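You operate a simulated robot arm through the tools that you are given. There is no shell and no other tool.

Carry out the task below with a simulated robot arm. There is one attempt and no reset: what you move stays moved.

Task
Drain the water bowl, then set the air to about 4.5 bar.
Fine: air valve shut while the drain is open; drain shut and air valve open again after. Where these are worked on the way, their far stop is far enough and under half their travel is too little: air valve.

It is judged by the outcome, as a careful person would: the job done as asked, and still so three seconds after it is handed in. It fails if anything else is knocked over, pushed out of place, dropped, spilled or broken.

Robot
A 7-joint arm with a fingered hand, fixed in place. Base frame: the origin is at the foot of the arm, x ahead of it, y to its left, z up. Readings come in m, degrees, newtons and seconds.
With the tool pointing down near the work surface it reaches from about 0.18 to 0.64 m from the base axis. Its first joint turns from -115.0 to 115.0 degrees. Payload 3.1 kg.
Tool frame: the origin (TCP) lies between the finger pads and is the grasp point; the fingertips stand 0.022 m ahead of it; z points along the fingers, y is the line along which they close. The gripper opens to 0.112 m. The gripper's body begins 0.06 m behind the TCP. The gripper is a hand of 3 fingers: y runs from the thumb to the fingers, the wrist lies at [0, 0, -0.218] in the tool frame, and closing takes about 1.5 s.
Orientation is told as [roll, pitch, yaw] about the base's x, y, z axes, in that order, counted from this pose: with the fingers straight down and closing along the base's y, the tool's x points along the base's -x, its y along +y and its z along -z.

Tools
- The arm moves only by the tool play_rows. Its argument "series" is a list that holds one entry, the list of rows, each a list of 6 numbers: the shift along the tool's x, y, z in m, then the turn, a rotation vector about the tool's x, y, z in degrees. In form: [[[tx, ty, tz, wx, wy, wz], ...]]. A call has 1 to 20 rows; each row shifts and turns the commanded pose from where the row before left it, along the tool's axes as they then stand. "fingers" is the opening, from 0 (shut) to 1 (fully open), set as the call begins (left out, the last holds). A row lasts 0.2 s, in which the tool goes at most 0.05 m and 8.6 degrees; a call with a longer step from one row to the next is refused whole, and so is a gripper value outside its range. Where a pose cannot be reached the arm comes as near as it can. A force on the tool above 40 N (or 10 N above the force at the start of the call, whichever is more), or a blocked arm, ends the call early, and 0.2 s more pass. Each finger travels about 0.108 m/s and halts on what it meets, pressing with about 27 N; the grip force reading is that of the motor and also rises with nothing between the fingers. The clock runs only during rows and for 0.2 s after the last one: add rows that do not move to give the fingers time. The reply holds the time, the measured pose of the TCP, the force on the tool along the base axes, the opening and the grip force, in the units named above and with some noise, with the torque about the TCP (base axes, N m) and any sound that the robot's microphone picked up.
- Cameras (640 x 400 px; columns grow to the right, rows downward): "scene" is fixed at [0.2218, 0.6476, 1.1652]; the picture's right is [-0.98, -0.20, 0.00], its down [-0.08, 0.39, -0.92] and it looks along [0.18, -0.90, -0.39] (base axes); focal length 313 px, centre (320, 200). "wrist" rides on the gripper at [0.066, 0.003, -0.08] in the tool frame; the picture's right is [-0.05, 1.00, 0.00], its down [-0.77, -0.04, -0.64] and it looks along [-0.64, -0.03, 0.77] (tool axes); focal length 275 px, centre (320, 200). There is no depth. A picture from a camera that has moved, and an enlarged one, comes with that camera's place and axes in the base frame and with its lens.
- get_image(camera): a new picture of that camera. It takes no simulated time.
- raise_lower(by): slides the trunk up (or, below 0, down) by that many m; the arm rides with it, the base frame stays. It gives what a move gives, with no picture.
- set_grasp(shape): the hand has 3 fingers and takes this shape, open, in about a second: jaw (thumb against the fingers, like two jaws); tri (thumb and two fingers); tip (a fingertip pinch); poke (one finger out to press); point (the index stretched); flat (the hand flat); cup (the hand cupped); fist (a fist). The gripper value then closes the fingers along that shape, each until it touches; the sizes above hold for jaw. It gives what a move gives, with no picture.
- enlarge(camera, box): a new picture of the part [left, top, right, bottom] of that camera's present view, enlarged. It takes no simulated time.
- close_job(): hands the job in; it is judged then, once.

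Nothing tells you positions but the pictures and the camera data. Unless the task says otherwise, let go and move clear before handing in.

The tools are called after ">>>" by a JSON object that holds its "fn" and its "kwargs". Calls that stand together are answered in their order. play_rows: Moves the arm, as the interface text tells. Its arguments: {"type":"object","properties":{"series":{"type":"array"},"fingers":{"type":"number"}},"required":["series"]} The other tools are called the same way: raise_lower (by) slides the trunk up or down; set_grasp (shape) gives the hand a shape; get_image (camera) takes a picture; enlarge (camera, box) takes an enlarged picture of a part of a camera's view; close_job () hands the job in.

At the start:

```text
time_s: 0.0
position: [0.2447, -0.2131, 0.8932]
tcp_rot: [0.0, 0.0, 0.0]
contact_force: [0.5, 0.0, 0.2]
wrist_torque: [-0.02, -0.03, -0.01]
gripper_width: 0.1119
finger_force: 0.0
shape: jaw
trunk travel left (down, up): [-0.525, 0.465]
```

scene: 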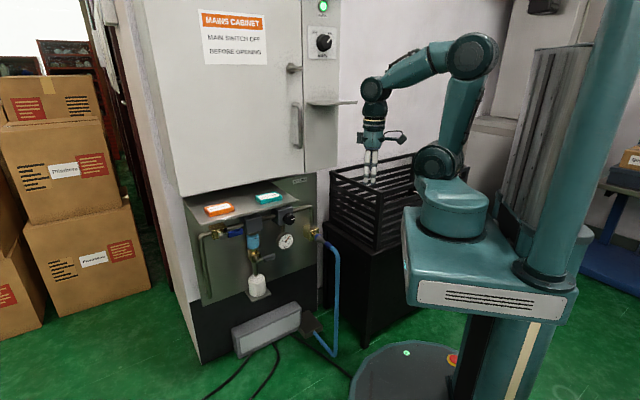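
wrist: 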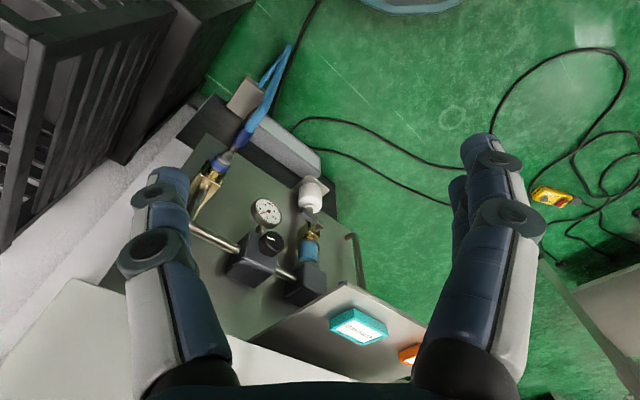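

I see a cabinet with a compressed-air panel below it (valve, regulator, gauge, water bowl with drain) and the arm above. I'll look closer before moving anything.

>>> {"fn": "enlarge", "kwargs": {"camera": "scene", "box": [180, 170, 350, 310]}}

>>> {"fn": "enlarge", "kwargs": {"camera": "wrist", "box": [180, 120, 380, 320]}}

>>> {"fn": "enlarge", "kwargs": {"camera": "scene", "box": [230, 190, 330, 310]}}

```text
2.86 times, centred on (265, 240) of scene
camera zoom: at [0.2218, 0.6476, 1.1652], right [-0.98, -0.2, 0.0], down [-0.08, 0.39, -0.92], along [0.18, -0.9, -0.39], focal length 893 px, centre (477, 86)
```

zoom: 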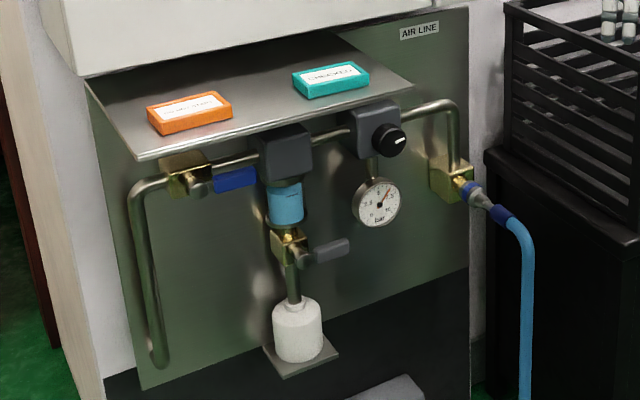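

```text
2.00 times, centred on (280, 220) of wrist
camera zoom: at [0.1788, -0.2106, 0.975], right [0.05, 1.0, 0.0], down [0.77, -0.04, 0.64], along [0.64, -0.03, -0.77], focal length 551 px, centre (400, 160)
```

zoom: 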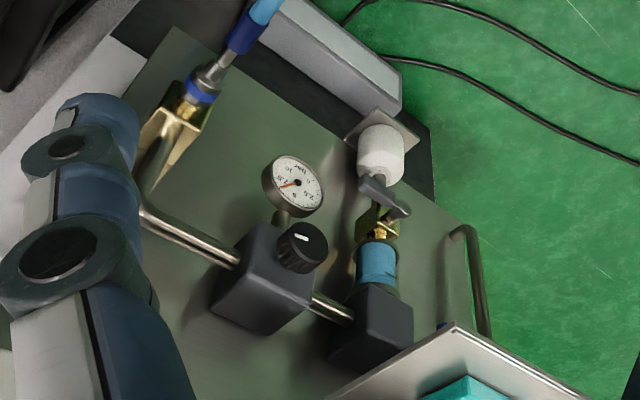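

```text
3.33 times, centred on (280, 250) of scene
camera zoom: at [0.2218, 0.6476, 1.1652], right [-0.98, -0.2, 0.0], down [-0.08, 0.39, -0.92], along [0.18, -0.9, -0.39], focal length 1042 px, centre (453, 33)
```

zoom: 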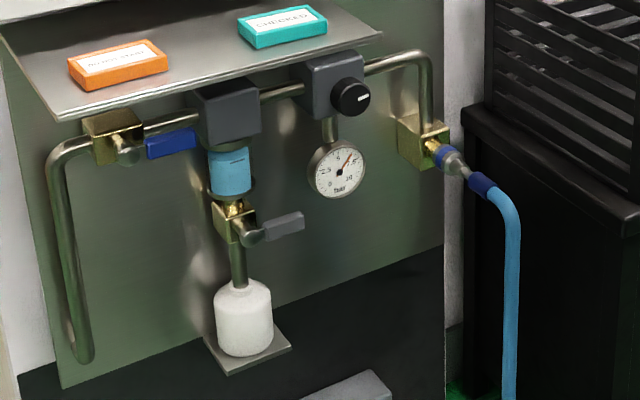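

The panel sits ahead-right of the arm, facing it at roughly 45 degrees: knob near (0.52, -0.31, 0.67), gauge near (0.55, -0.33, 0.56), with a shelf at z about 0.79. I'll turn the hand to face the panel from a safe distance and look again.

>>> {"fn": "play_rows", "kwargs": {"series": [[[0, 0, 0, 0, 0, 7.5], [0, 0, 0, 0, 0, 7.5], [0, 0, 0, 0, 0, 7.5], [0, 0, 0, 0, 0, 7.5], [0, 0, 0, 0, 0, 7.5], [0, 0, 0, 0, 0, 7.5], [0.02, 0.04, 0, 0, 0, 0], [0.02, 0.04, 0, 0, 0, 0], [0.02, 0.04, 0, 0, 0, 0], [0.02, 0.03, 0, 0, 0, 0], [0.02, 0.03, 0, 0, 0, 0], [0, 0, 0, 0, 0, 0]]]}}

>>> {"fn": "get_image", "kwargs": {"camera": "wrist"}}

>>> {"fn": "get_image", "kwargs": {"camera": "scene"}}

```text
time_s: 2.6
position: [0.3015, -0.0147, 0.8922]
tcp_rot: [0.0, 0.1, -45.0]
contact_force: [0.6, -0.6, 0.3]
wrist_torque: [0.02, 0.01, -0.01]
gripper_width: 0.1121
finger_force: 0.0
shape: jaw
trunk travel left (down, up): [-0.525, 0.465]
```

```text
taken
camera wrist: at [0.2568, 0.0332, 0.9746], right [0.74, 0.67, 0.0], down [0.52, -0.57, 0.64], along [0.43, -0.47, -0.77], focal length 275 px, centre (320, 200)
```

wrist: 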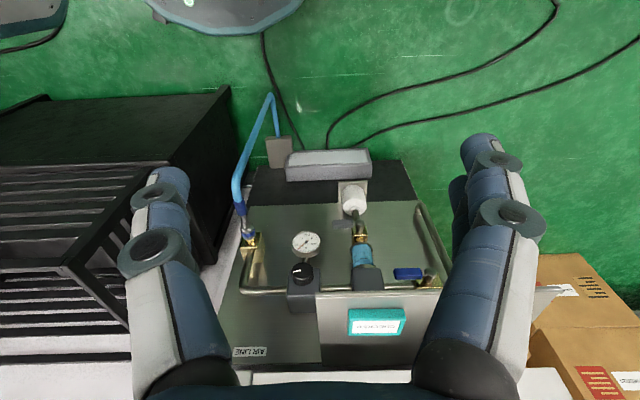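

```text
taken
```

scene: 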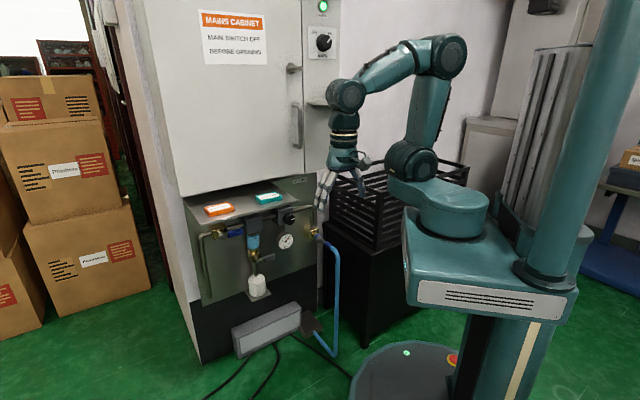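

The hand now faces the panel nearly squarely; the pipe appears level in the wrist view. I'll enlarge to measure.

>>> {"fn": "enlarge", "kwargs": {"camera": "wrist", "box": [220, 170, 460, 370]}}

>>> {"fn": "enlarge", "kwargs": {"camera": "scene", "box": [185, 190, 265, 250]}}

>>> {"fn": "enlarge", "kwargs": {"camera": "scene", "box": [235, 200, 315, 260]}}

>>> {"fn": "enlarge", "kwargs": {"camera": "scene", "box": [235, 245, 315, 305]}}

```text
2.00 times, centred on (340, 270) of wrist
camera zoom: at [0.2568, 0.0332, 0.9746], right [0.74, 0.67, 0.0], down [0.52, -0.57, 0.64], along [0.43, -0.47, -0.77], focal length 551 px, centre (280, 60)
```

zoom: 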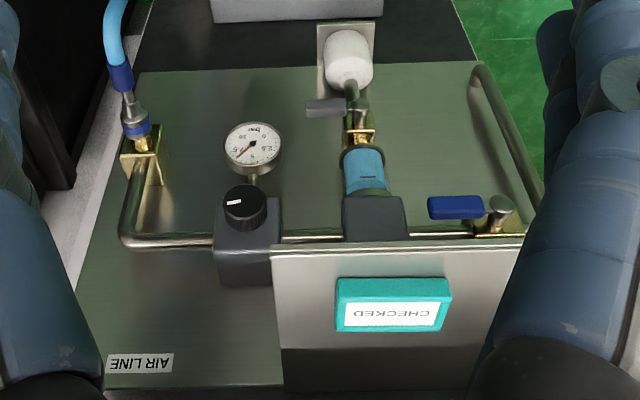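

```text
6.67 times, centred on (225, 220) of scene
camera zoom: at [0.2218, 0.6476, 1.1652], right [-0.98, -0.2, 0.0], down [-0.08, 0.39, -0.92], along [0.18, -0.9, -0.39], focal length 2084 px, centre (953, 67)
```

zoom: 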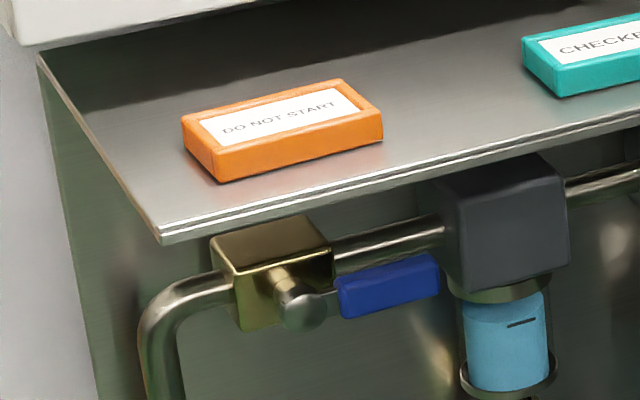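

```text
6.67 times, centred on (275, 230) of scene
camera zoom: at [0.2218, 0.6476, 1.1652], right [-0.98, -0.2, 0.0], down [-0.08, 0.39, -0.92], along [0.18, -0.9, -0.39], focal length 2084 px, centre (620, 0)
```

zoom: 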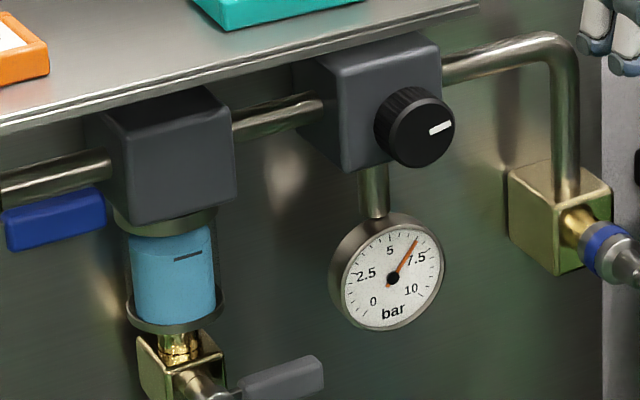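

```text
6.67 times, centred on (275, 275) of scene
camera zoom: at [0.2218, 0.6476, 1.1652], right [-0.98, -0.2, 0.0], down [-0.08, 0.39, -0.92], along [0.18, -0.9, -0.39], focal length 2084 px, centre (620, -300)
```

zoom: 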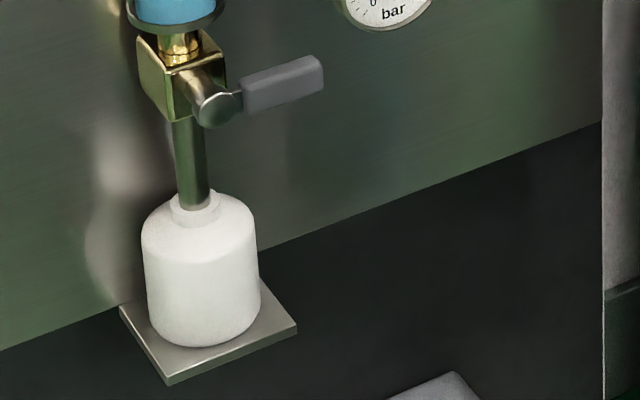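

The panel faces the arm at 45 degrees. My estimates, with n as distance toward the arm and e as distance along the panel:

| Part | e | n | z |
|---|---|---|---|
| Air valve pivot | 0.389 | -0.60 | 0.667 |
| Air valve lever tip | 0.323 | -0.60 | 0.667 |
| Drain pivot | 0.273 | -0.60 | 0.533 |
| Drain lever tip | 0.213 | -0.60 | 0.533 |
| Regulator knob | 0.151 | -0.585 | 0.666 |

The gauge reads about 6.7 bar. Next I tilt the hand horizontal, above and clear of the shelf.

>>> {"fn": "play_rows", "kwargs": {"series": [[[-0.0225, 0, -0.0019, 0, -7.5, 0], [-0.0225, 0, -0.0027, 0, -7.5, 0], [-0.0227, 0, -0.0034, 0, -7.5, 0], [-0.0229, 0, -0.0042, 0, -7.5, 0], [-0.0233, 0, -0.0049, 0, -7.5, 0], [-0.0237, 0, -0.0055, 0, -7.5, 0], [-0.0242, 0, -0.0061, 0, -7.5, 0], [-0.0248, 0, -0.0066, 0, -7.5, 0], [-0.0255, 0, -0.0071, 0, -7.5, 0], [-0.0262, 0, -0.0074, 0, -7.5, 0], [-0.0269, 0, -0.0077, 0, -7.5, 0], [-0.0277, 0, -0.0078, 0, -7.5, 0], [0, 0, 0, 0, 0, 0]]]}}

>>> {"fn": "get_image", "kwargs": {"camera": "scene"}}

>>> {"fn": "get_image", "kwargs": {"camera": "wrist"}}

```text
time_s: 5.4
position: [0.4045, -0.1172, 1.113]
tcp_rot: [170.8, -89.9, 144.1]
contact_force: [-0.8, 0.1, -0.2]
wrist_torque: [0.0, 0.0, 0.03]
gripper_width: 0.1119
finger_force: 0.0
shape: jaw
trunk travel left (down, up): [-0.525, 0.465]
```

```text
taken
```

scene: 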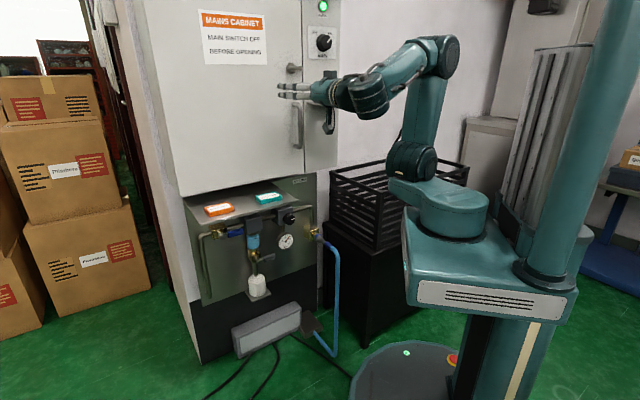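

```text
taken
camera wrist: at [0.3494, -0.0595, 1.0486], right [0.71, 0.71, 0.05], down [-0.48, 0.42, 0.77], along [0.52, -0.57, 0.64], focal length 275 px, centre (320, 200)
```

wrist: 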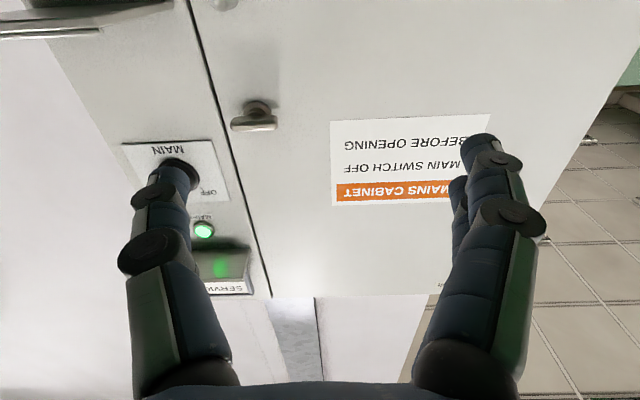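

The hand is horizontal and clear. I'll take the poke shape here in free space to see where its fingertip lies.

>>> {"fn": "set_grasp", "kwargs": {"shape": "poke"}}

>>> {"fn": "get_image", "kwargs": {"camera": "wrist"}}

>>> {"fn": "enlarge", "kwargs": {"camera": "scene", "box": [260, 50, 420, 150]}}

```text
time_s: 6.3
position: [0.4051, -0.1176, 1.114]
tcp_rot: [-54.0, -89.9, 9.0]
contact_force: [0.0, -0.3, -0.3]
wrist_torque: [0.0, -0.01, -0.01]
gripper_width: 0.0
finger_force: 0.1
shape: poke
trunk travel left (down, up): [-0.525, 0.465]
```

```text
taken
camera wrist: at [0.3494, -0.0596, 1.0484], right [0.71, 0.71, 0.05], down [-0.47, 0.42, 0.77], along [0.52, -0.57, 0.64], focal length 275 px, centre (320, 200)
```

wrist: 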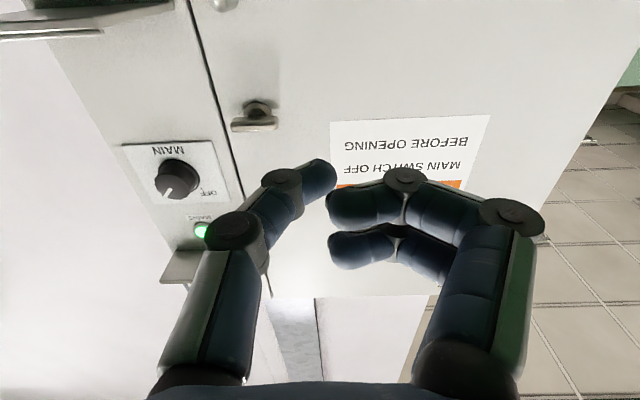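

```text
4.00 times, centred on (340, 100) of scene
camera zoom: at [0.2218, 0.6476, 1.1652], right [-0.98, -0.2, 0.0], down [-0.08, 0.39, -0.92], along [0.18, -0.9, -0.39], focal length 1250 px, centre (240, 600)
```

zoom: 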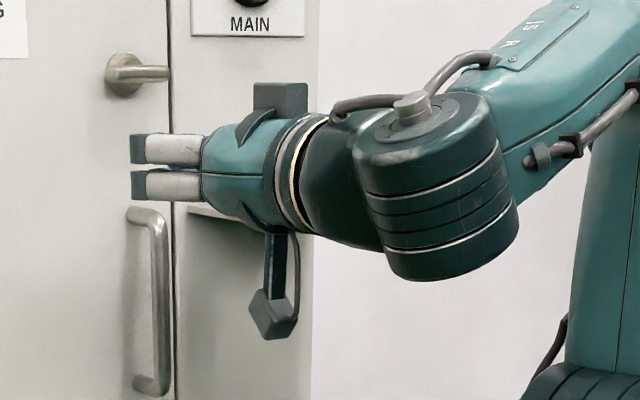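

The poke shape curls the thumb inward and gives little reach. I'll check the point shape.

>>> {"fn": "set_grasp", "kwargs": {"shape": "point"}}

>>> {"fn": "get_image", "kwargs": {"camera": "wrist"}}

>>> {"fn": "enlarge", "kwargs": {"camera": "scene", "box": [260, 50, 420, 150]}}

```text
time_s: 7.2
position: [0.4044, -0.1175, 1.1136]
tcp_rot: [-51.0, -90.1, 6.0]
contact_force: [0.1, -0.2, -0.1]
wrist_torque: [-0.02, 0.03, 0.01]
gripper_width: 0.0
finger_force: 0.1
shape: point
trunk travel left (down, up): [-0.525, 0.465]
```

```text
taken
camera wrist: at [0.3494, -0.0596, 1.0484], right [0.71, 0.71, 0.05], down [-0.47, 0.42, 0.77], along [0.52, -0.57, 0.64], focal length 275 px, centre (320, 200)
```

wrist: 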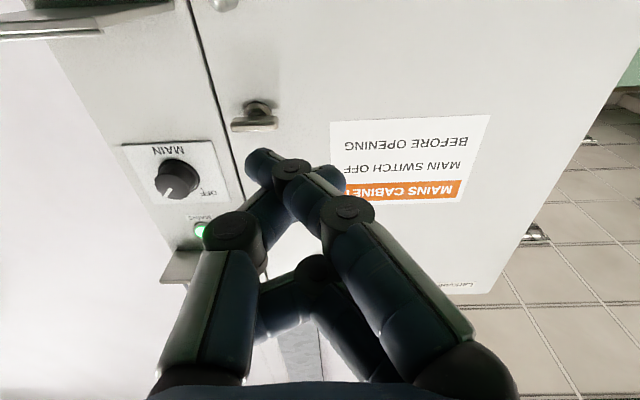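

```text
4.00 times, centred on (340, 100) of scene
camera zoom: at [0.2218, 0.6476, 1.1652], right [-0.98, -0.2, 0.0], down [-0.08, 0.39, -0.92], along [0.18, -0.9, -0.39], focal length 1250 px, centre (240, 600)
```

zoom: 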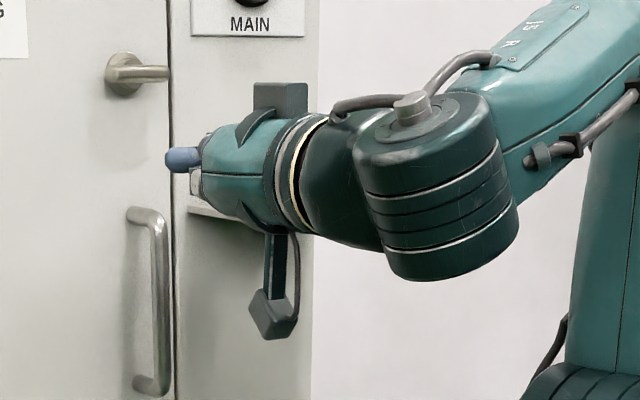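

Not straight either. I'll go back to jaw and look at it partly closed.

>>> {"fn": "set_grasp", "kwargs": {"shape": "jaw"}}

>>> {"fn": "play_rows", "kwargs": {"series": [[[0, 0, 0, 0, 0, 0], [0, 0, 0, 0, 0, 0], [0, 0, 0, 0, 0, 0], [0, 0, 0, 0, 0, 0], [0, 0, 0, 0, 0, 0]]], "fingers": 0.4}}

>>> {"fn": "get_image", "kwargs": {"camera": "wrist"}}

>>> {"fn": "enlarge", "kwargs": {"camera": "scene", "box": [260, 50, 420, 150]}}

```text
time_s: 8.1
position: [0.4041, -0.1177, 1.1145]
tcp_rot: [-48.7, -90.1, 3.7]
contact_force: [-0.3, 0.8, 0.5]
wrist_torque: [-0.01, 0.01, 0.03]
gripper_width: 0.0799
finger_force: 0.1
shape: jaw
trunk travel left (down, up): [-0.525, 0.465]
```

```text
time_s: 9.3
position: [0.404, -0.1179, 1.113]
tcp_rot: [-59.7, -89.9, 14.7]
contact_force: [0.7, 0.3, -0.2]
wrist_torque: [-0.02, -0.01, -0.01]
gripper_width: 0.0141
finger_force: 0.0
shape: jaw
trunk travel left (down, up): [-0.525, 0.465]
```

```text
taken
camera wrist: at [0.3494, -0.0596, 1.0484], right [0.71, 0.71, 0.05], down [-0.47, 0.42, 0.77], along [0.52, -0.57, 0.64], focal length 275 px, centre (320, 200)
```

wrist: 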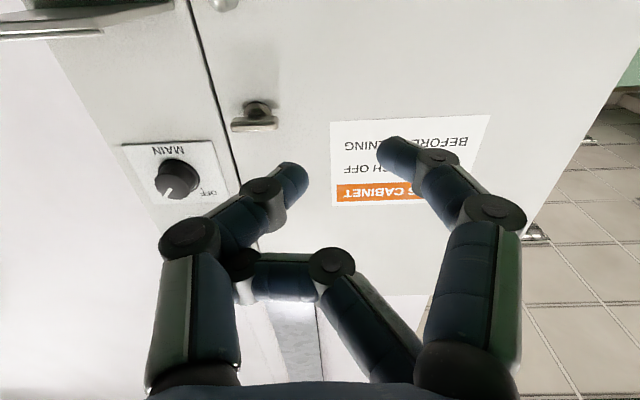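

```text
4.00 times, centred on (340, 100) of scene
camera zoom: at [0.2218, 0.6476, 1.1652], right [-0.98, -0.2, 0.0], down [-0.08, 0.39, -0.92], along [0.18, -0.9, -0.39], focal length 1250 px, centre (240, 600)
```

zoom: 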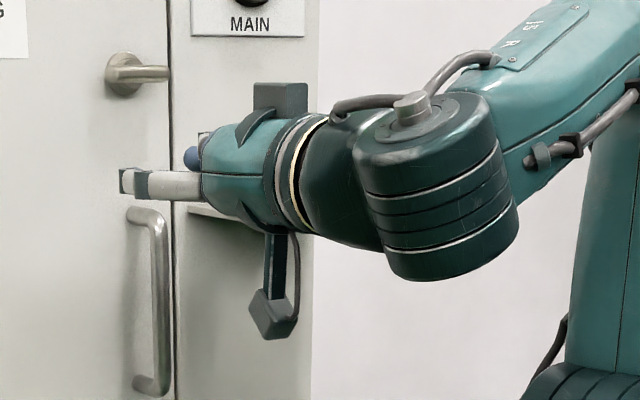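

The third finger is still settling into shape, so I'll wait and look again.

>>> {"fn": "play_rows", "kwargs": {"series": [[[0, 0, 0, 0, 0, 0], [0, 0, 0, 0, 0, 0], [0, 0, 0, 0, 0, 0], [0, 0, 0, 0, 0, 0], [0, 0, 0, 0, 0, 0]]], "fingers": 0.4}}

>>> {"fn": "get_image", "kwargs": {"camera": "wrist"}}

```text
time_s: 10.5
position: [0.4057, -0.1191, 1.1136]
tcp_rot: [-43.3, -90.0, -1.7]
contact_force: [0.1, 0.5, -0.3]
wrist_torque: [0.0, -0.03, 0.0]
gripper_width: 0.0139
finger_force: 0.1
shape: jaw
trunk travel left (down, up): [-0.525, 0.465]
```

```text
taken
camera wrist: at [0.3494, -0.0596, 1.0484], right [0.71, 0.71, 0.05], down [-0.47, 0.42, 0.77], along [0.52, -0.57, 0.64], focal length 275 px, centre (320, 200)
```

wrist: 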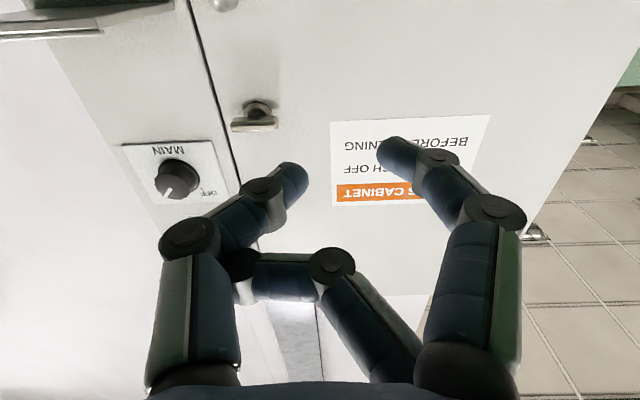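

The third finger caught behind the thumb. I'll open fully to free it, then close partly again.

>>> {"fn": "play_rows", "kwargs": {"series": [[[0, 0, 0, 0, 0, 0], [0, 0, 0, 0, 0, 0], [0, 0, 0, 0, 0, 0], [0, 0, 0, 0, 0, 0], [0, 0, 0, 0, 0, 0], [0, 0, 0, 0, 0, 0], [0, 0, 0, 0, 0, 0], [0, 0, 0, 0, 0, 0], [0, 0, 0, 0, 0, 0]]], "fingers": 1.0}}

>>> {"fn": "get_image", "kwargs": {"camera": "wrist"}}

>>> {"fn": "play_rows", "kwargs": {"series": [[[0, 0, 0, 0, 0, 0], [0, 0, 0, 0, 0, 0], [0, 0, 0, 0, 0, 0], [0, 0, 0, 0, 0, 0], [0, 0, 0, 0, 0, 0], [0, 0, 0, 0, 0, 0]]], "fingers": 0.35}}

>>> {"fn": "get_image", "kwargs": {"camera": "wrist"}}

>>> {"fn": "enlarge", "kwargs": {"camera": "scene", "box": [260, 50, 420, 150]}}

```text
time_s: 12.5
position: [0.4034, -0.1174, 1.1131]
tcp_rot: [-68.5, -90.0, 23.4]
contact_force: [0.5, 0.2, 0.1]
wrist_torque: [0.0, 0.04, 0.01]
gripper_width: 0.0799
finger_force: 0.1
shape: jaw
trunk travel left (down, up): [-0.525, 0.465]
```

```text
taken
camera wrist: at [0.3494, -0.0596, 1.0484], right [0.71, 0.71, 0.05], down [-0.47, 0.42, 0.77], along [0.52, -0.57, 0.64], focal length 275 px, centre (320, 200)
```

wrist: 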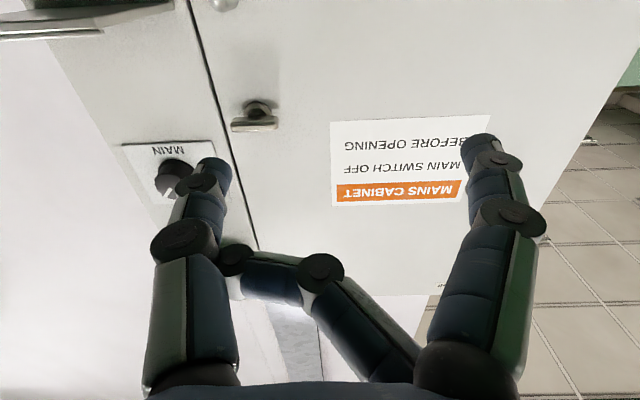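

```text
time_s: 13.9
position: [0.4037, -0.1177, 1.1137]
tcp_rot: [-53.6, -89.9, 8.5]
contact_force: [-0.1, -0.3, 0.8]
wrist_torque: [0.01, 0.0, -0.01]
gripper_width: 0.039
finger_force: 0.0
shape: jaw
trunk travel left (down, up): [-0.525, 0.465]
```

```text
taken
camera wrist: at [0.3494, -0.0596, 1.0484], right [0.71, 0.71, 0.05], down [-0.47, 0.42, 0.77], along [0.52, -0.57, 0.64], focal length 275 px, centre (320, 200)
```

wrist: 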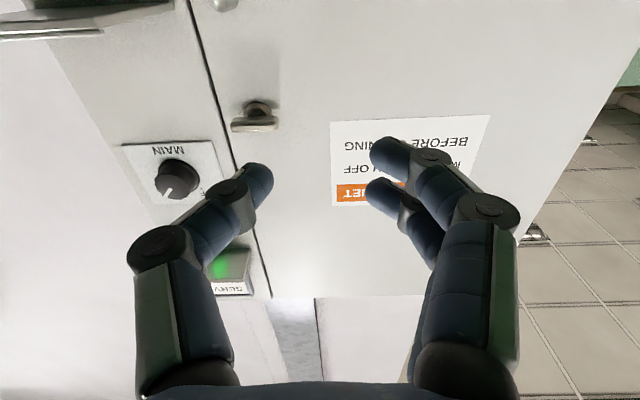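

```text
4.00 times, centred on (340, 100) of scene
camera zoom: at [0.2218, 0.6476, 1.1652], right [-0.98, -0.2, 0.0], down [-0.08, 0.39, -0.92], along [0.18, -0.9, -0.39], focal length 1250 px, centre (240, 600)
```

zoom: 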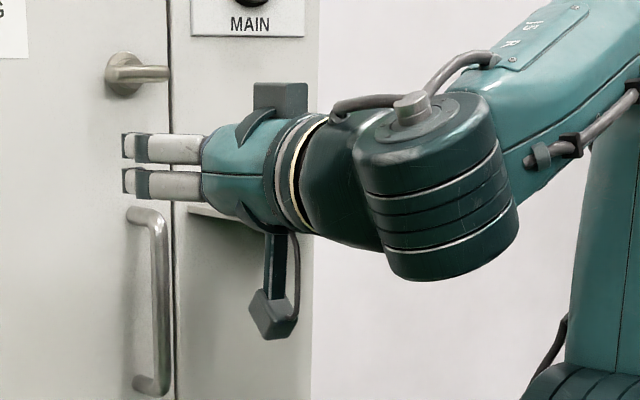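

Jaw is now clean at a 39 mm opening: two fingers on the +y side, thumb on the other. I'll use it as a loose cage around the levers. I'll turn the hand so it closes vertically, with the camera on the knob side, and then lower the trunk in front of the panel.

>>> {"fn": "play_rows", "kwargs": {"series": [[[0, 0, 0, 0, 0, -7.5], [0, 0, 0, 0, 0, -7.5], [0, 0, 0, 0, 0, -7.5], [0, 0, 0, 0, 0, -7.5], [0, 0, 0, 0, 0, -7.5], [0, 0, 0, 0, 0, -7.5], [0, 0, 0, 0, 0, -7.5], [0, 0, 0, 0, 0, -7.5], [0, 0, 0, 0, 0, -7.5], [0, 0, 0, 0, 0, -7.5], [0, 0, 0, 0, 0, -7.5], [0, 0, 0, 0, 0, -7.5], [0, 0, 0, 0, 0, 0]]]}}

>>> {"fn": "raise_lower", "kwargs": {"by": -0.2}}

>>> {"fn": "get_image", "kwargs": {"camera": "scene"}}

>>> {"fn": "get_image", "kwargs": {"camera": "wrist"}}

```text
time_s: 16.7
position: [0.4032, -0.118, 1.1113]
tcp_rot: [-90.0, 0.0, 45.1]
contact_force: [-0.4, 0.5, 0.2]
wrist_torque: [0.0, 0.0, -0.04]
gripper_width: 0.039
finger_force: 0.0
shape: jaw
trunk travel left (down, up): [-0.525, 0.465]
```

```text
time_s: 18.9
position: [0.4031, -0.1186, 0.9108]
tcp_rot: [-90.1, 0.1, 45.0]
contact_force: [1.1, -0.3, -0.8]
wrist_torque: [0.02, 0.03, -0.01]
gripper_width: 0.039
finger_force: 0.1
shape: jaw
trunk travel left (down, up): [-0.325, 0.665]
```

```text
taken
```

scene: 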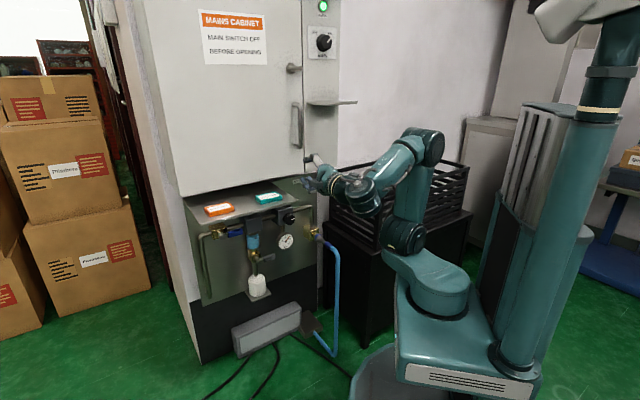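

```text
taken
camera wrist: at [0.3004, -0.1083, 0.9089], right [0.03, 0.03, -1.0], down [0.1, 0.99, 0.04], along [0.99, -0.1, 0.03], focal length 275 px, centre (320, 200)
```

wrist: 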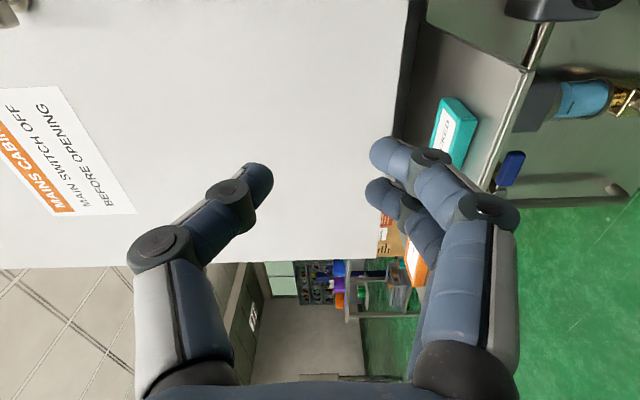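

The descent is clear of the shelf. I'll lower further to the height of the air valve.

>>> {"fn": "raise_lower", "kwargs": {"by": -0.24}}

>>> {"fn": "get_image", "kwargs": {"camera": "scene"}}

>>> {"fn": "get_image", "kwargs": {"camera": "wrist"}}

```text
time_s: 21.4
position: [0.4045, -0.1184, 0.6709]
tcp_rot: [-90.1, 0.1, 45.0]
contact_force: [-0.3, 0.9, -0.2]
wrist_torque: [0.0, 0.02, -0.03]
gripper_width: 0.0391
finger_force: 0.1
shape: jaw
trunk travel left (down, up): [-0.085, 0.905]
```

```text
taken
```

scene: 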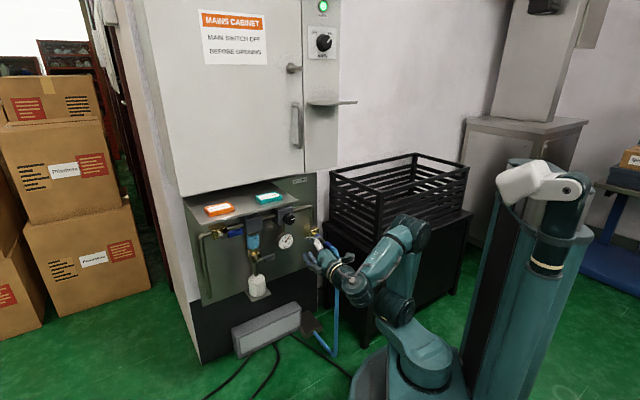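

```text
taken
camera wrist: at [0.3004, -0.1083, 0.6689], right [0.03, 0.03, -1.0], down [0.1, 0.99, 0.04], along [0.99, -0.1, 0.03], focal length 275 px, centre (320, 200)
```

wrist: 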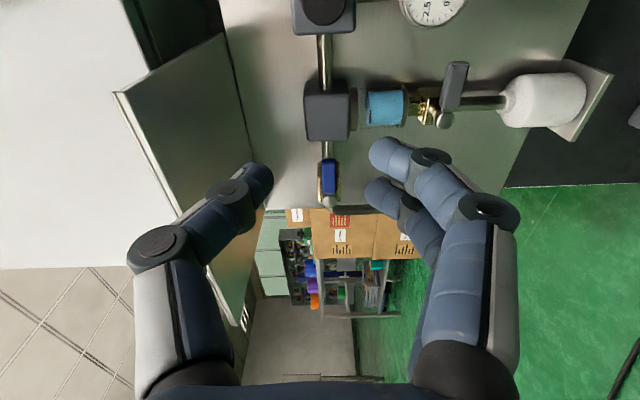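

I have a good view of all the fittings. I'll enlarge to refine positions.

>>> {"fn": "enlarge", "kwargs": {"camera": "wrist", "box": [290, 60, 490, 220]}}

>>> {"fn": "enlarge", "kwargs": {"camera": "scene", "box": [190, 190, 350, 310]}}

```text
2.50 times, centred on (390, 140) of wrist
camera zoom: at [0.3004, -0.1083, 0.6689], right [0.03, 0.03, -1.0], down [0.1, 0.99, 0.04], along [0.99, -0.1, 0.03], focal length 688 px, centre (145, 350)
```

zoom: 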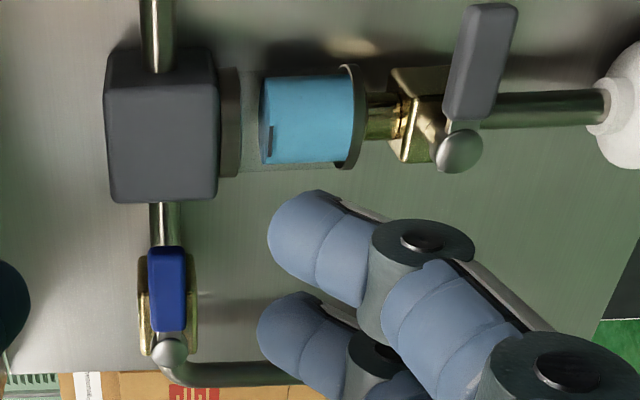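

```text
3.33 times, centred on (270, 250) of scene
camera zoom: at [0.2218, 0.6476, 1.1652], right [-0.98, -0.2, 0.0], down [-0.08, 0.39, -0.92], along [0.18, -0.9, -0.39], focal length 1042 px, centre (487, 33)
```

zoom: 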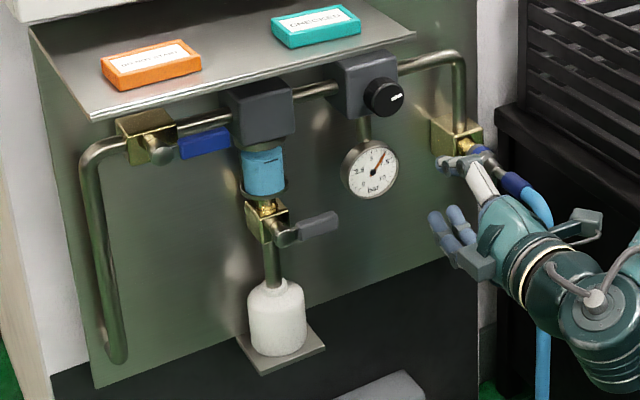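

The views agree: the air handle is about 20 mm wide and spans e 0.324 to 0.379, with its pivot at e 0.392 and z 0.667. I'll line the hand up with it and approach partway.

>>> {"fn": "play_rows", "kwargs": {"series": [[[-0.036, 0.001, 0, 0, 0, 0], [-0.036, 0.001, 0, 0, 0, 0], [-0.036, 0.001, 0, 0, 0, 0], [-0.035, 0.001, 0, 0, 0, 0], [0, 0, 0.03, 0, 0, 0], [0, 0, 0.03, 0, 0, 0], [0, 0, 0.03, 0, 0, 0], [0, 0, 0.03, 0, 0, 0], [0, 0, 0.02, 0, 0, 0], [0, 0, 0, 0, 0, 0]]]}}

>>> {"fn": "get_image", "kwargs": {"camera": "wrist"}}

>>> {"fn": "enlarge", "kwargs": {"camera": "scene", "box": [190, 190, 350, 310]}}

```text
time_s: 23.6
position: [0.6049, -0.1164, 0.6643]
tcp_rot: [-90.0, -0.1, 45.0]
contact_force: [0.3, -1.0, -0.6]
wrist_torque: [0.02, -0.02, -0.01]
gripper_width: 0.039
finger_force: 0.0
shape: jaw
trunk travel left (down, up): [-0.085, 0.905]
```

```text
taken
camera wrist: at [0.501, -0.1075, 0.6639], right [0.03, 0.03, -1.0], down [0.1, 0.99, 0.04], along [0.99, -0.1, 0.03], focal length 275 px, centre (320, 200)
```

wrist: 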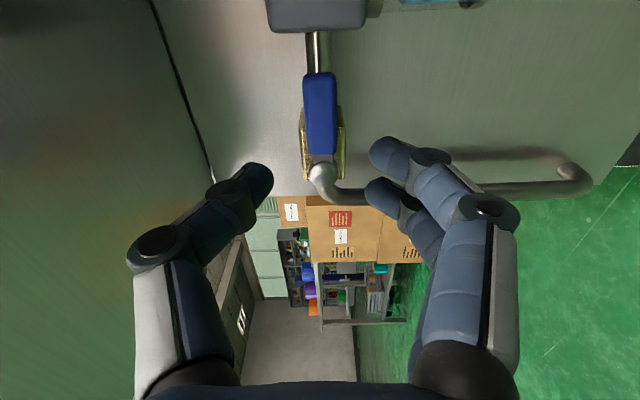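

```text
3.33 times, centred on (270, 250) of scene
camera zoom: at [0.2218, 0.6476, 1.1652], right [-0.98, -0.2, 0.0], down [-0.08, 0.39, -0.92], along [0.18, -0.9, -0.39], focal length 1042 px, centre (487, 33)
```

zoom: 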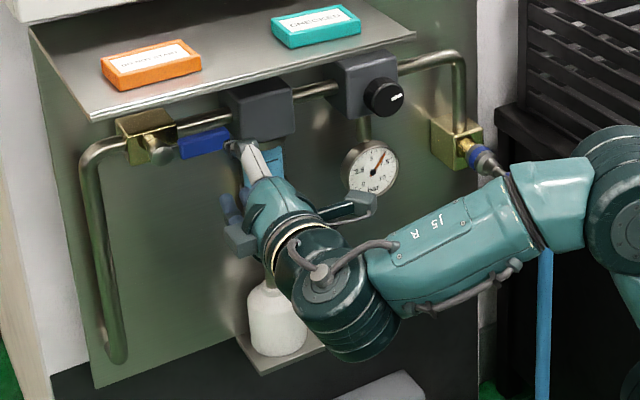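

The cage is centred on the handle in the wrist view. I'll move forward so that the thumb and fingers straddle it.

>>> {"fn": "play_rows", "kwargs": {"series": [[[0, 0, 0.015, 0, 0, 0], [0, 0, 0.015, 0, 0, 0], [0, 0, 0.015, 0, 0, 0], [0, 0, 0.015, 0, 0, 0], [0, 0, 0.012, 0, 0, 0], [0, 0, 0, 0, 0, 0]]]}}

>>> {"fn": "get_image", "kwargs": {"camera": "wrist"}}

>>> {"fn": "enlarge", "kwargs": {"camera": "scene", "box": [190, 190, 350, 310]}}

```text
time_s: 25.0
position: [0.6562, -0.1683, 0.6663]
tcp_rot: [-89.9, 0.1, 45.0]
contact_force: [1.6, 0.5, 0.1]
wrist_torque: [-0.03, 0.05, 0.0]
gripper_width: 0.0392
finger_force: 0.1
shape: jaw
trunk travel left (down, up): [-0.085, 0.905]
```

```text
taken
camera wrist: at [0.5522, -0.158, 0.6645], right [0.03, 0.03, -1.0], down [0.1, 0.99, 0.04], along [0.99, -0.1, 0.03], focal length 275 px, centre (320, 200)
```

wrist: 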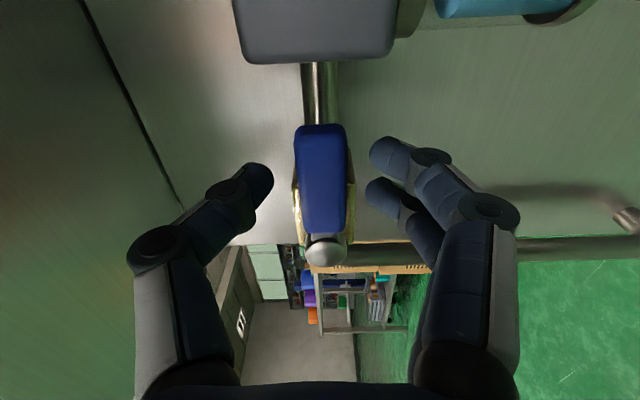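

```text
3.33 times, centred on (270, 250) of scene
camera zoom: at [0.2218, 0.6476, 1.1652], right [-0.98, -0.2, 0.0], down [-0.08, 0.39, -0.92], along [0.18, -0.9, -0.39], focal length 1042 px, centre (487, 33)
```

zoom: 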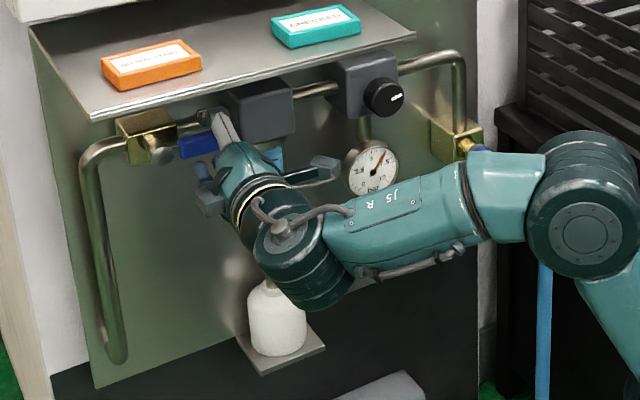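

The handle sits inside the cage with clearance on both sides. I'll start swinging it down, turning the hand clockwise about the pivot, and check whether it follows.

>>> {"fn": "play_rows", "kwargs": {"series": [[[-0.0004, 0.0058, 0, 0, 0, 7.5], [-0.0004, 0.0058, 0, 0, 0, 7.5], [-0.0004, 0.0058, 0, 0, 0, 7.5], [-0.0004, 0.0058, 0, 0, 0, 7.5], [0, 0, 0, 0, 0, 0]]]}}

>>> {"fn": "get_image", "kwargs": {"camera": "wrist"}}

>>> {"fn": "enlarge", "kwargs": {"camera": "scene", "box": [190, 190, 350, 310]}}

```text
time_s: 26.2
position: [0.6581, -0.1592, 0.6466]
tcp_rot: [-90.3, -30.0, 45.3]
contact_force: [11.8, 7.4, 18.1]
wrist_torque: [-0.65, 0.36, 0.26]
gripper_width: 0.0508
finger_force: 0.0
shape: jaw
trunk travel left (down, up): [-0.085, 0.905]
```

```text
taken
camera wrist: at [0.5623, -0.1432, 0.612], right [0.38, 0.38, -0.84], down [0.0, 0.91, 0.41], along [0.92, -0.16, 0.35], focal length 275 px, centre (320, 200)
```

wrist: 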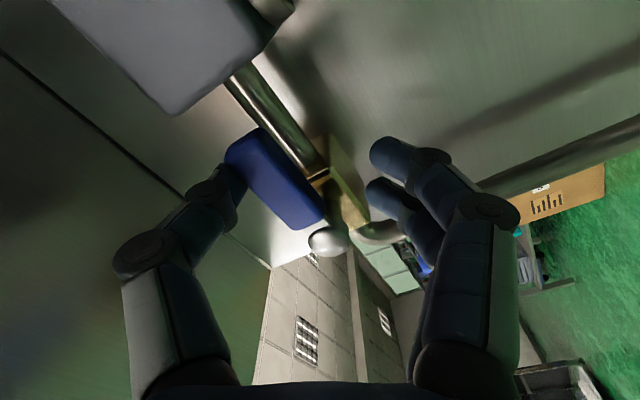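

```text
3.33 times, centred on (270, 250) of scene
camera zoom: at [0.2218, 0.6476, 1.1652], right [-0.98, -0.2, 0.0], down [-0.08, 0.39, -0.92], along [0.18, -0.9, -0.39], focal length 1042 px, centre (487, 33)
```

zoom: 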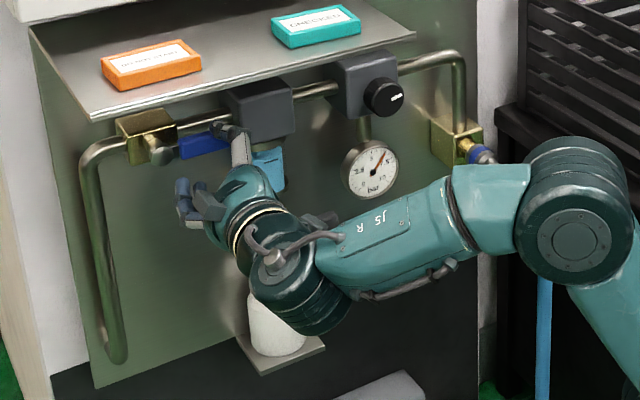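

The handle did not move (18 N and the thumb gave way), so down looks like the closed-off side. I'll reverse and try swinging it up.

>>> {"fn": "play_rows", "kwargs": {"series": [[[-0.0004, -0.0058, 0, 0, 0, -7.5], [-0.0004, -0.0058, 0, 0, 0, -7.5], [-0.0004, -0.0058, 0, 0, 0, -7.5], [-0.0004, -0.0058, 0, 0, 0, -7.5], [-0.0004, -0.0058, 0, 0, 0, -7.5], [-0.0004, -0.0058, 0, 0, 0, -7.5], [-0.0004, -0.0058, 0, 0, 0, -7.5], [-0.0004, -0.0058, 0, 0, 0, -7.5], [0, 0, 0, 0, 0, 0]]]}}

>>> {"fn": "get_image", "kwargs": {"camera": "wrist"}}

>>> {"fn": "enlarge", "kwargs": {"camera": "scene", "box": [190, 190, 350, 310]}}

```text
time_s: 28.2
position: [0.6618, -0.1622, 0.6875]
tcp_rot: [-90.0, 30.1, 45.0]
contact_force: [-0.4, -0.2, -1.8]
wrist_torque: [0.04, 0.01, 0.0]
gripper_width: 0.041
finger_force: 0.0
shape: jaw
trunk travel left (down, up): [-0.085, 0.905]
```

```text
taken
camera wrist: at [0.5624, -0.1483, 0.7203], right [-0.33, -0.33, -0.89], down [0.03, 0.93, -0.36], along [0.94, -0.15, -0.29], focal length 275 px, centre (320, 200)
```

wrist: 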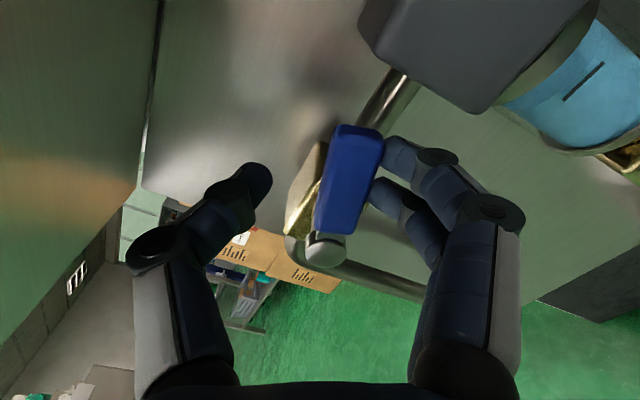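

```text
3.33 times, centred on (270, 250) of scene
camera zoom: at [0.2218, 0.6476, 1.1652], right [-0.98, -0.2, 0.0], down [-0.08, 0.39, -0.92], along [0.18, -0.9, -0.39], focal length 1042 px, centre (487, 33)
```

zoom: 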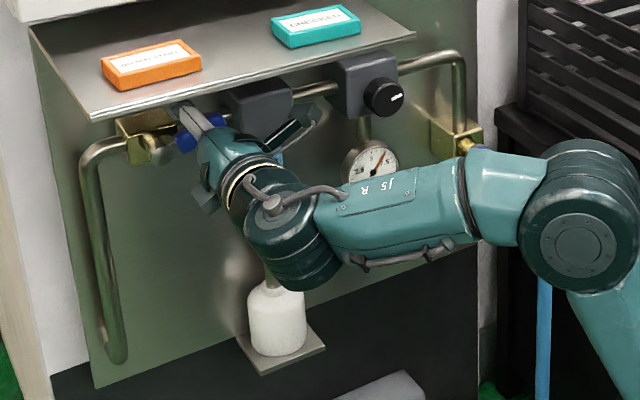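

It swings up with almost no force, so shutting means right to up. Finishing in this orientation would take the camera into the shelf. I'll back out and turn the hand the long way under, so the camera ends on the left.

>>> {"fn": "play_rows", "kwargs": {"series": [[[0, 0, -0.02, 0, 0, 0], [0, 0, -0.025, 0, 0, 0], [0, 0, -0.025, 0, 0, 0], [0, 0, -0.025, 0, 0, 0], [0, 0, 0, 0, 0, 0]]]}}

>>> {"fn": "play_rows", "kwargs": {"series": [[[0, 0, 0, 0, 0, 7.5], [0, 0, 0, 0, 0, 7.5], [0, 0, 0, 0, 0, 7.5], [0, 0, 0, 0, 0, 7.5], [0, 0, 0, 0, 0, 7.5], [0, 0, 0, 0, 0, 7.5], [0, 0, 0, 0, 0, 7.5], [0, 0, 0, 0, 0, 7.5], [0, 0, 0, 0, 0, 7.5], [0, 0, 0, 0, 0, 7.5], [0, 0, 0, 0, 0, 7.5], [0, 0, 0, 0, 0, 7.5], [0, 0, 0, 0, 0, 7.5], [0, 0, 0, 0, 0, 7.5], [0, 0, 0, 0, 0, 7.5], [0, 0, 0, 0, 0, 7.5], [0, 0, 0, 0, 0, 0]]]}}

>>> {"fn": "enlarge", "kwargs": {"camera": "scene", "box": [190, 190, 350, 310]}}

>>> {"fn": "get_image", "kwargs": {"camera": "wrist"}}

```text
time_s: 29.4
position: [0.5931, -0.0942, 0.688]
tcp_rot: [-90.1, 30.0, 45.0]
contact_force: [0.2, -0.2, -0.4]
wrist_torque: [-0.02, 0.01, 0.0]
gripper_width: 0.0394
finger_force: 0.1
shape: jaw
trunk travel left (down, up): [-0.085, 0.905]
```

```text
time_s: 33.0
position: [0.5922, -0.0932, 0.6898]
tcp_rot: [89.0, -90.0, -134.1]
contact_force: [0.6, 0.6, 0.3]
wrist_torque: [0.01, 0.02, 0.02]
gripper_width: 0.0394
finger_force: 0.0
shape: jaw
trunk travel left (down, up): [-0.085, 0.905]
```

```text
3.33 times, centred on (270, 250) of scene
camera zoom: at [0.2218, 0.6476, 1.1652], right [-0.98, -0.2, 0.0], down [-0.08, 0.39, -0.92], along [0.18, -0.9, -0.39], focal length 1042 px, centre (487, 33)
```

zoom: 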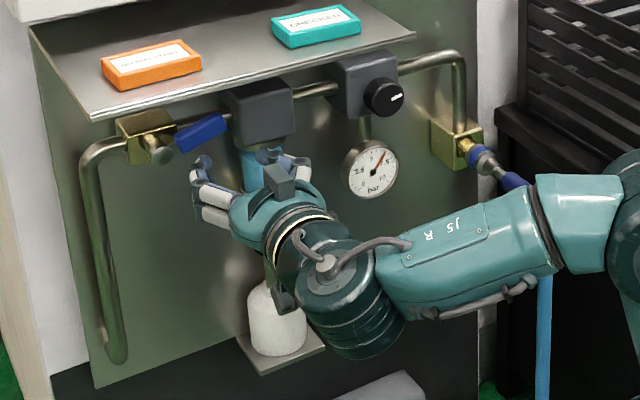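

```text
taken
camera wrist: at [0.5376, -0.0362, 0.6243], right [0.71, 0.71, 0.05], down [-0.48, 0.42, 0.77], along [0.52, -0.57, 0.64], focal length 275 px, centre (320, 200)
```

wrist: 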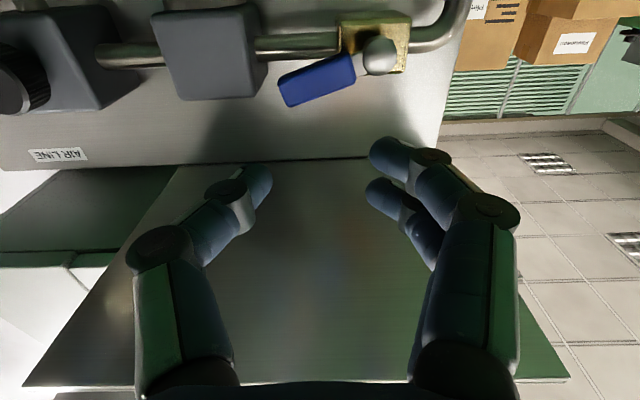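

The handle is swung up about 18 degrees. I'll turn the hand another 72 degrees to align with it, camera to the left, and re-centre on it.

>>> {"fn": "play_rows", "kwargs": {"series": [[[0, 0, 0, 0, 0, 7.2], [0, 0, 0, 0, 0, 7.2], [0, 0, 0, 0, 0, 7.2], [0, 0, 0, 0, 0, 7.2], [0, 0, 0, 0, 0, 7.2], [0, 0, 0, 0, 0, 7.2], [0, 0, 0, 0, 0, 7.2], [0, 0, 0, 0, 0, 7.2], [0, 0, 0, 0, 0, 7.2], [0, 0, 0, 0, 0, 7.2], [-0.0042, -0.0098, 0.02, 0, 0, 0], [0, 0, 0.02, 0, 0, 0], [0, 0, 0, 0, 0, 0]]]}}

>>> {"fn": "get_image", "kwargs": {"camera": "wrist"}}

>>> {"fn": "enlarge", "kwargs": {"camera": "scene", "box": [190, 190, 350, 310]}}

```text
time_s: 35.8
position: [0.6189, -0.1302, 0.679]
tcp_rot: [89.9, -18.0, -135.0]
contact_force: [-0.1, -1.1, 0.1]
wrist_torque: [0.01, 0.01, -0.04]
gripper_width: 0.0395
finger_force: 0.1
shape: jaw
trunk travel left (down, up): [-0.085, 0.905]
```

```text
taken
camera wrist: at [0.6066, -0.0288, 0.6629], right [0.19, 0.19, 0.96], down [-0.98, -0.08, 0.2], along [0.11, -0.98, 0.17], focal length 275 px, centre (320, 200)
```

wrist: 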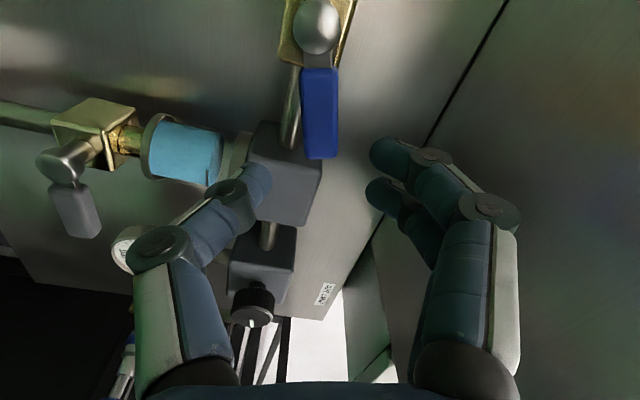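

```text
3.33 times, centred on (270, 250) of scene
camera zoom: at [0.2218, 0.6476, 1.1652], right [-0.98, -0.2, 0.0], down [-0.08, 0.39, -0.92], along [0.18, -0.9, -0.39], focal length 1042 px, centre (487, 33)
```

zoom: 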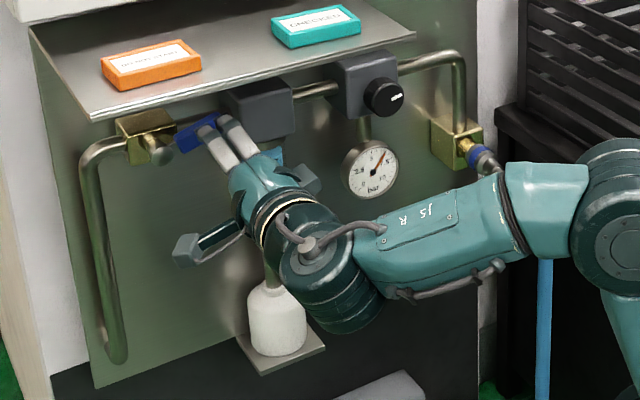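

The cage is aligned with the handle. I'll advance to straddle it and check.

>>> {"fn": "play_rows", "kwargs": {"series": [[[0, 0, 0.015, 0, 0, 0], [0, 0, 0.015, 0, 0, 0], [0, 0, 0.015, 0, 0, 0], [0, 0, 0.009, 0, 0, 0], [0, 0, 0, 0, 0, 0]]]}}

>>> {"fn": "get_image", "kwargs": {"camera": "wrist"}}

```text
time_s: 37.0
position: [0.6532, -0.1671, 0.6788]
tcp_rot: [90.0, -18.0, -134.9]
contact_force: [-0.6, 0.2, -0.6]
wrist_torque: [0.0, -0.03, -0.01]
gripper_width: 0.0393
finger_force: 0.1
shape: jaw
trunk travel left (down, up): [-0.085, 0.905]
```

```text
taken
camera wrist: at [0.6419, -0.066, 0.6643], right [0.19, 0.19, 0.96], down [-0.98, -0.08, 0.2], along [0.11, -0.98, 0.17], focal length 275 px, centre (320, 200)
```

wrist: 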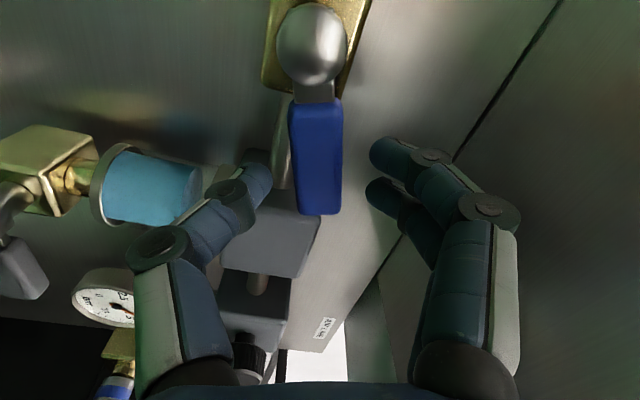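

The handle is in the cage with the pivot about 49 mm from the TCP. I'll sweep it up around the pivot.

>>> {"fn": "play_rows", "kwargs": {"series": [[[0.0004, 0.0064, 0, 0, 0, -7.5], [0.0004, 0.0064, 0, 0, 0, -7.5], [0.0004, 0.0064, 0, 0, 0, -7.5], [0.0004, 0.0064, 0, 0, 0, -7.5], [0.0004, 0.0064, 0, 0, 0, -7.5], [0.0004, 0.0064, 0, 0, 0, -7.5], [0, 0, 0, 0, 0, 0]]]}}

>>> {"fn": "get_image", "kwargs": {"camera": "wrist"}}

>>> {"fn": "enlarge", "kwargs": {"camera": "scene", "box": [190, 190, 350, 310]}}

```text
time_s: 38.6
position: [0.6715, -0.1482, 0.7104]
tcp_rot: [90.0, -63.0, -135.0]
contact_force: [-1.1, 0.4, -0.7]
wrist_torque: [0.05, 0.01, -0.03]
gripper_width: 0.041
finger_force: 0.1
shape: jaw
trunk travel left (down, up): [-0.085, 0.905]
```

```text
taken
camera wrist: at [0.6381, -0.0699, 0.6536], right [0.61, 0.62, 0.49], down [-0.72, 0.18, 0.67], along [0.32, -0.77, 0.55], focal length 275 px, centre (320, 200)
```

wrist: 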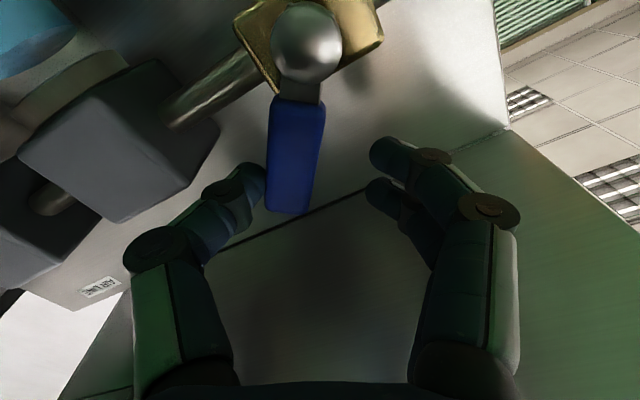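

```text
3.33 times, centred on (270, 250) of scene
camera zoom: at [0.2218, 0.6476, 1.1652], right [-0.98, -0.2, 0.0], down [-0.08, 0.39, -0.92], along [0.18, -0.9, -0.39], focal length 1042 px, centre (487, 33)
```

zoom: 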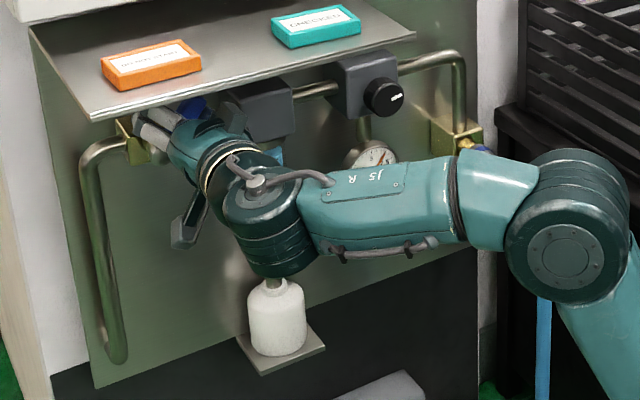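

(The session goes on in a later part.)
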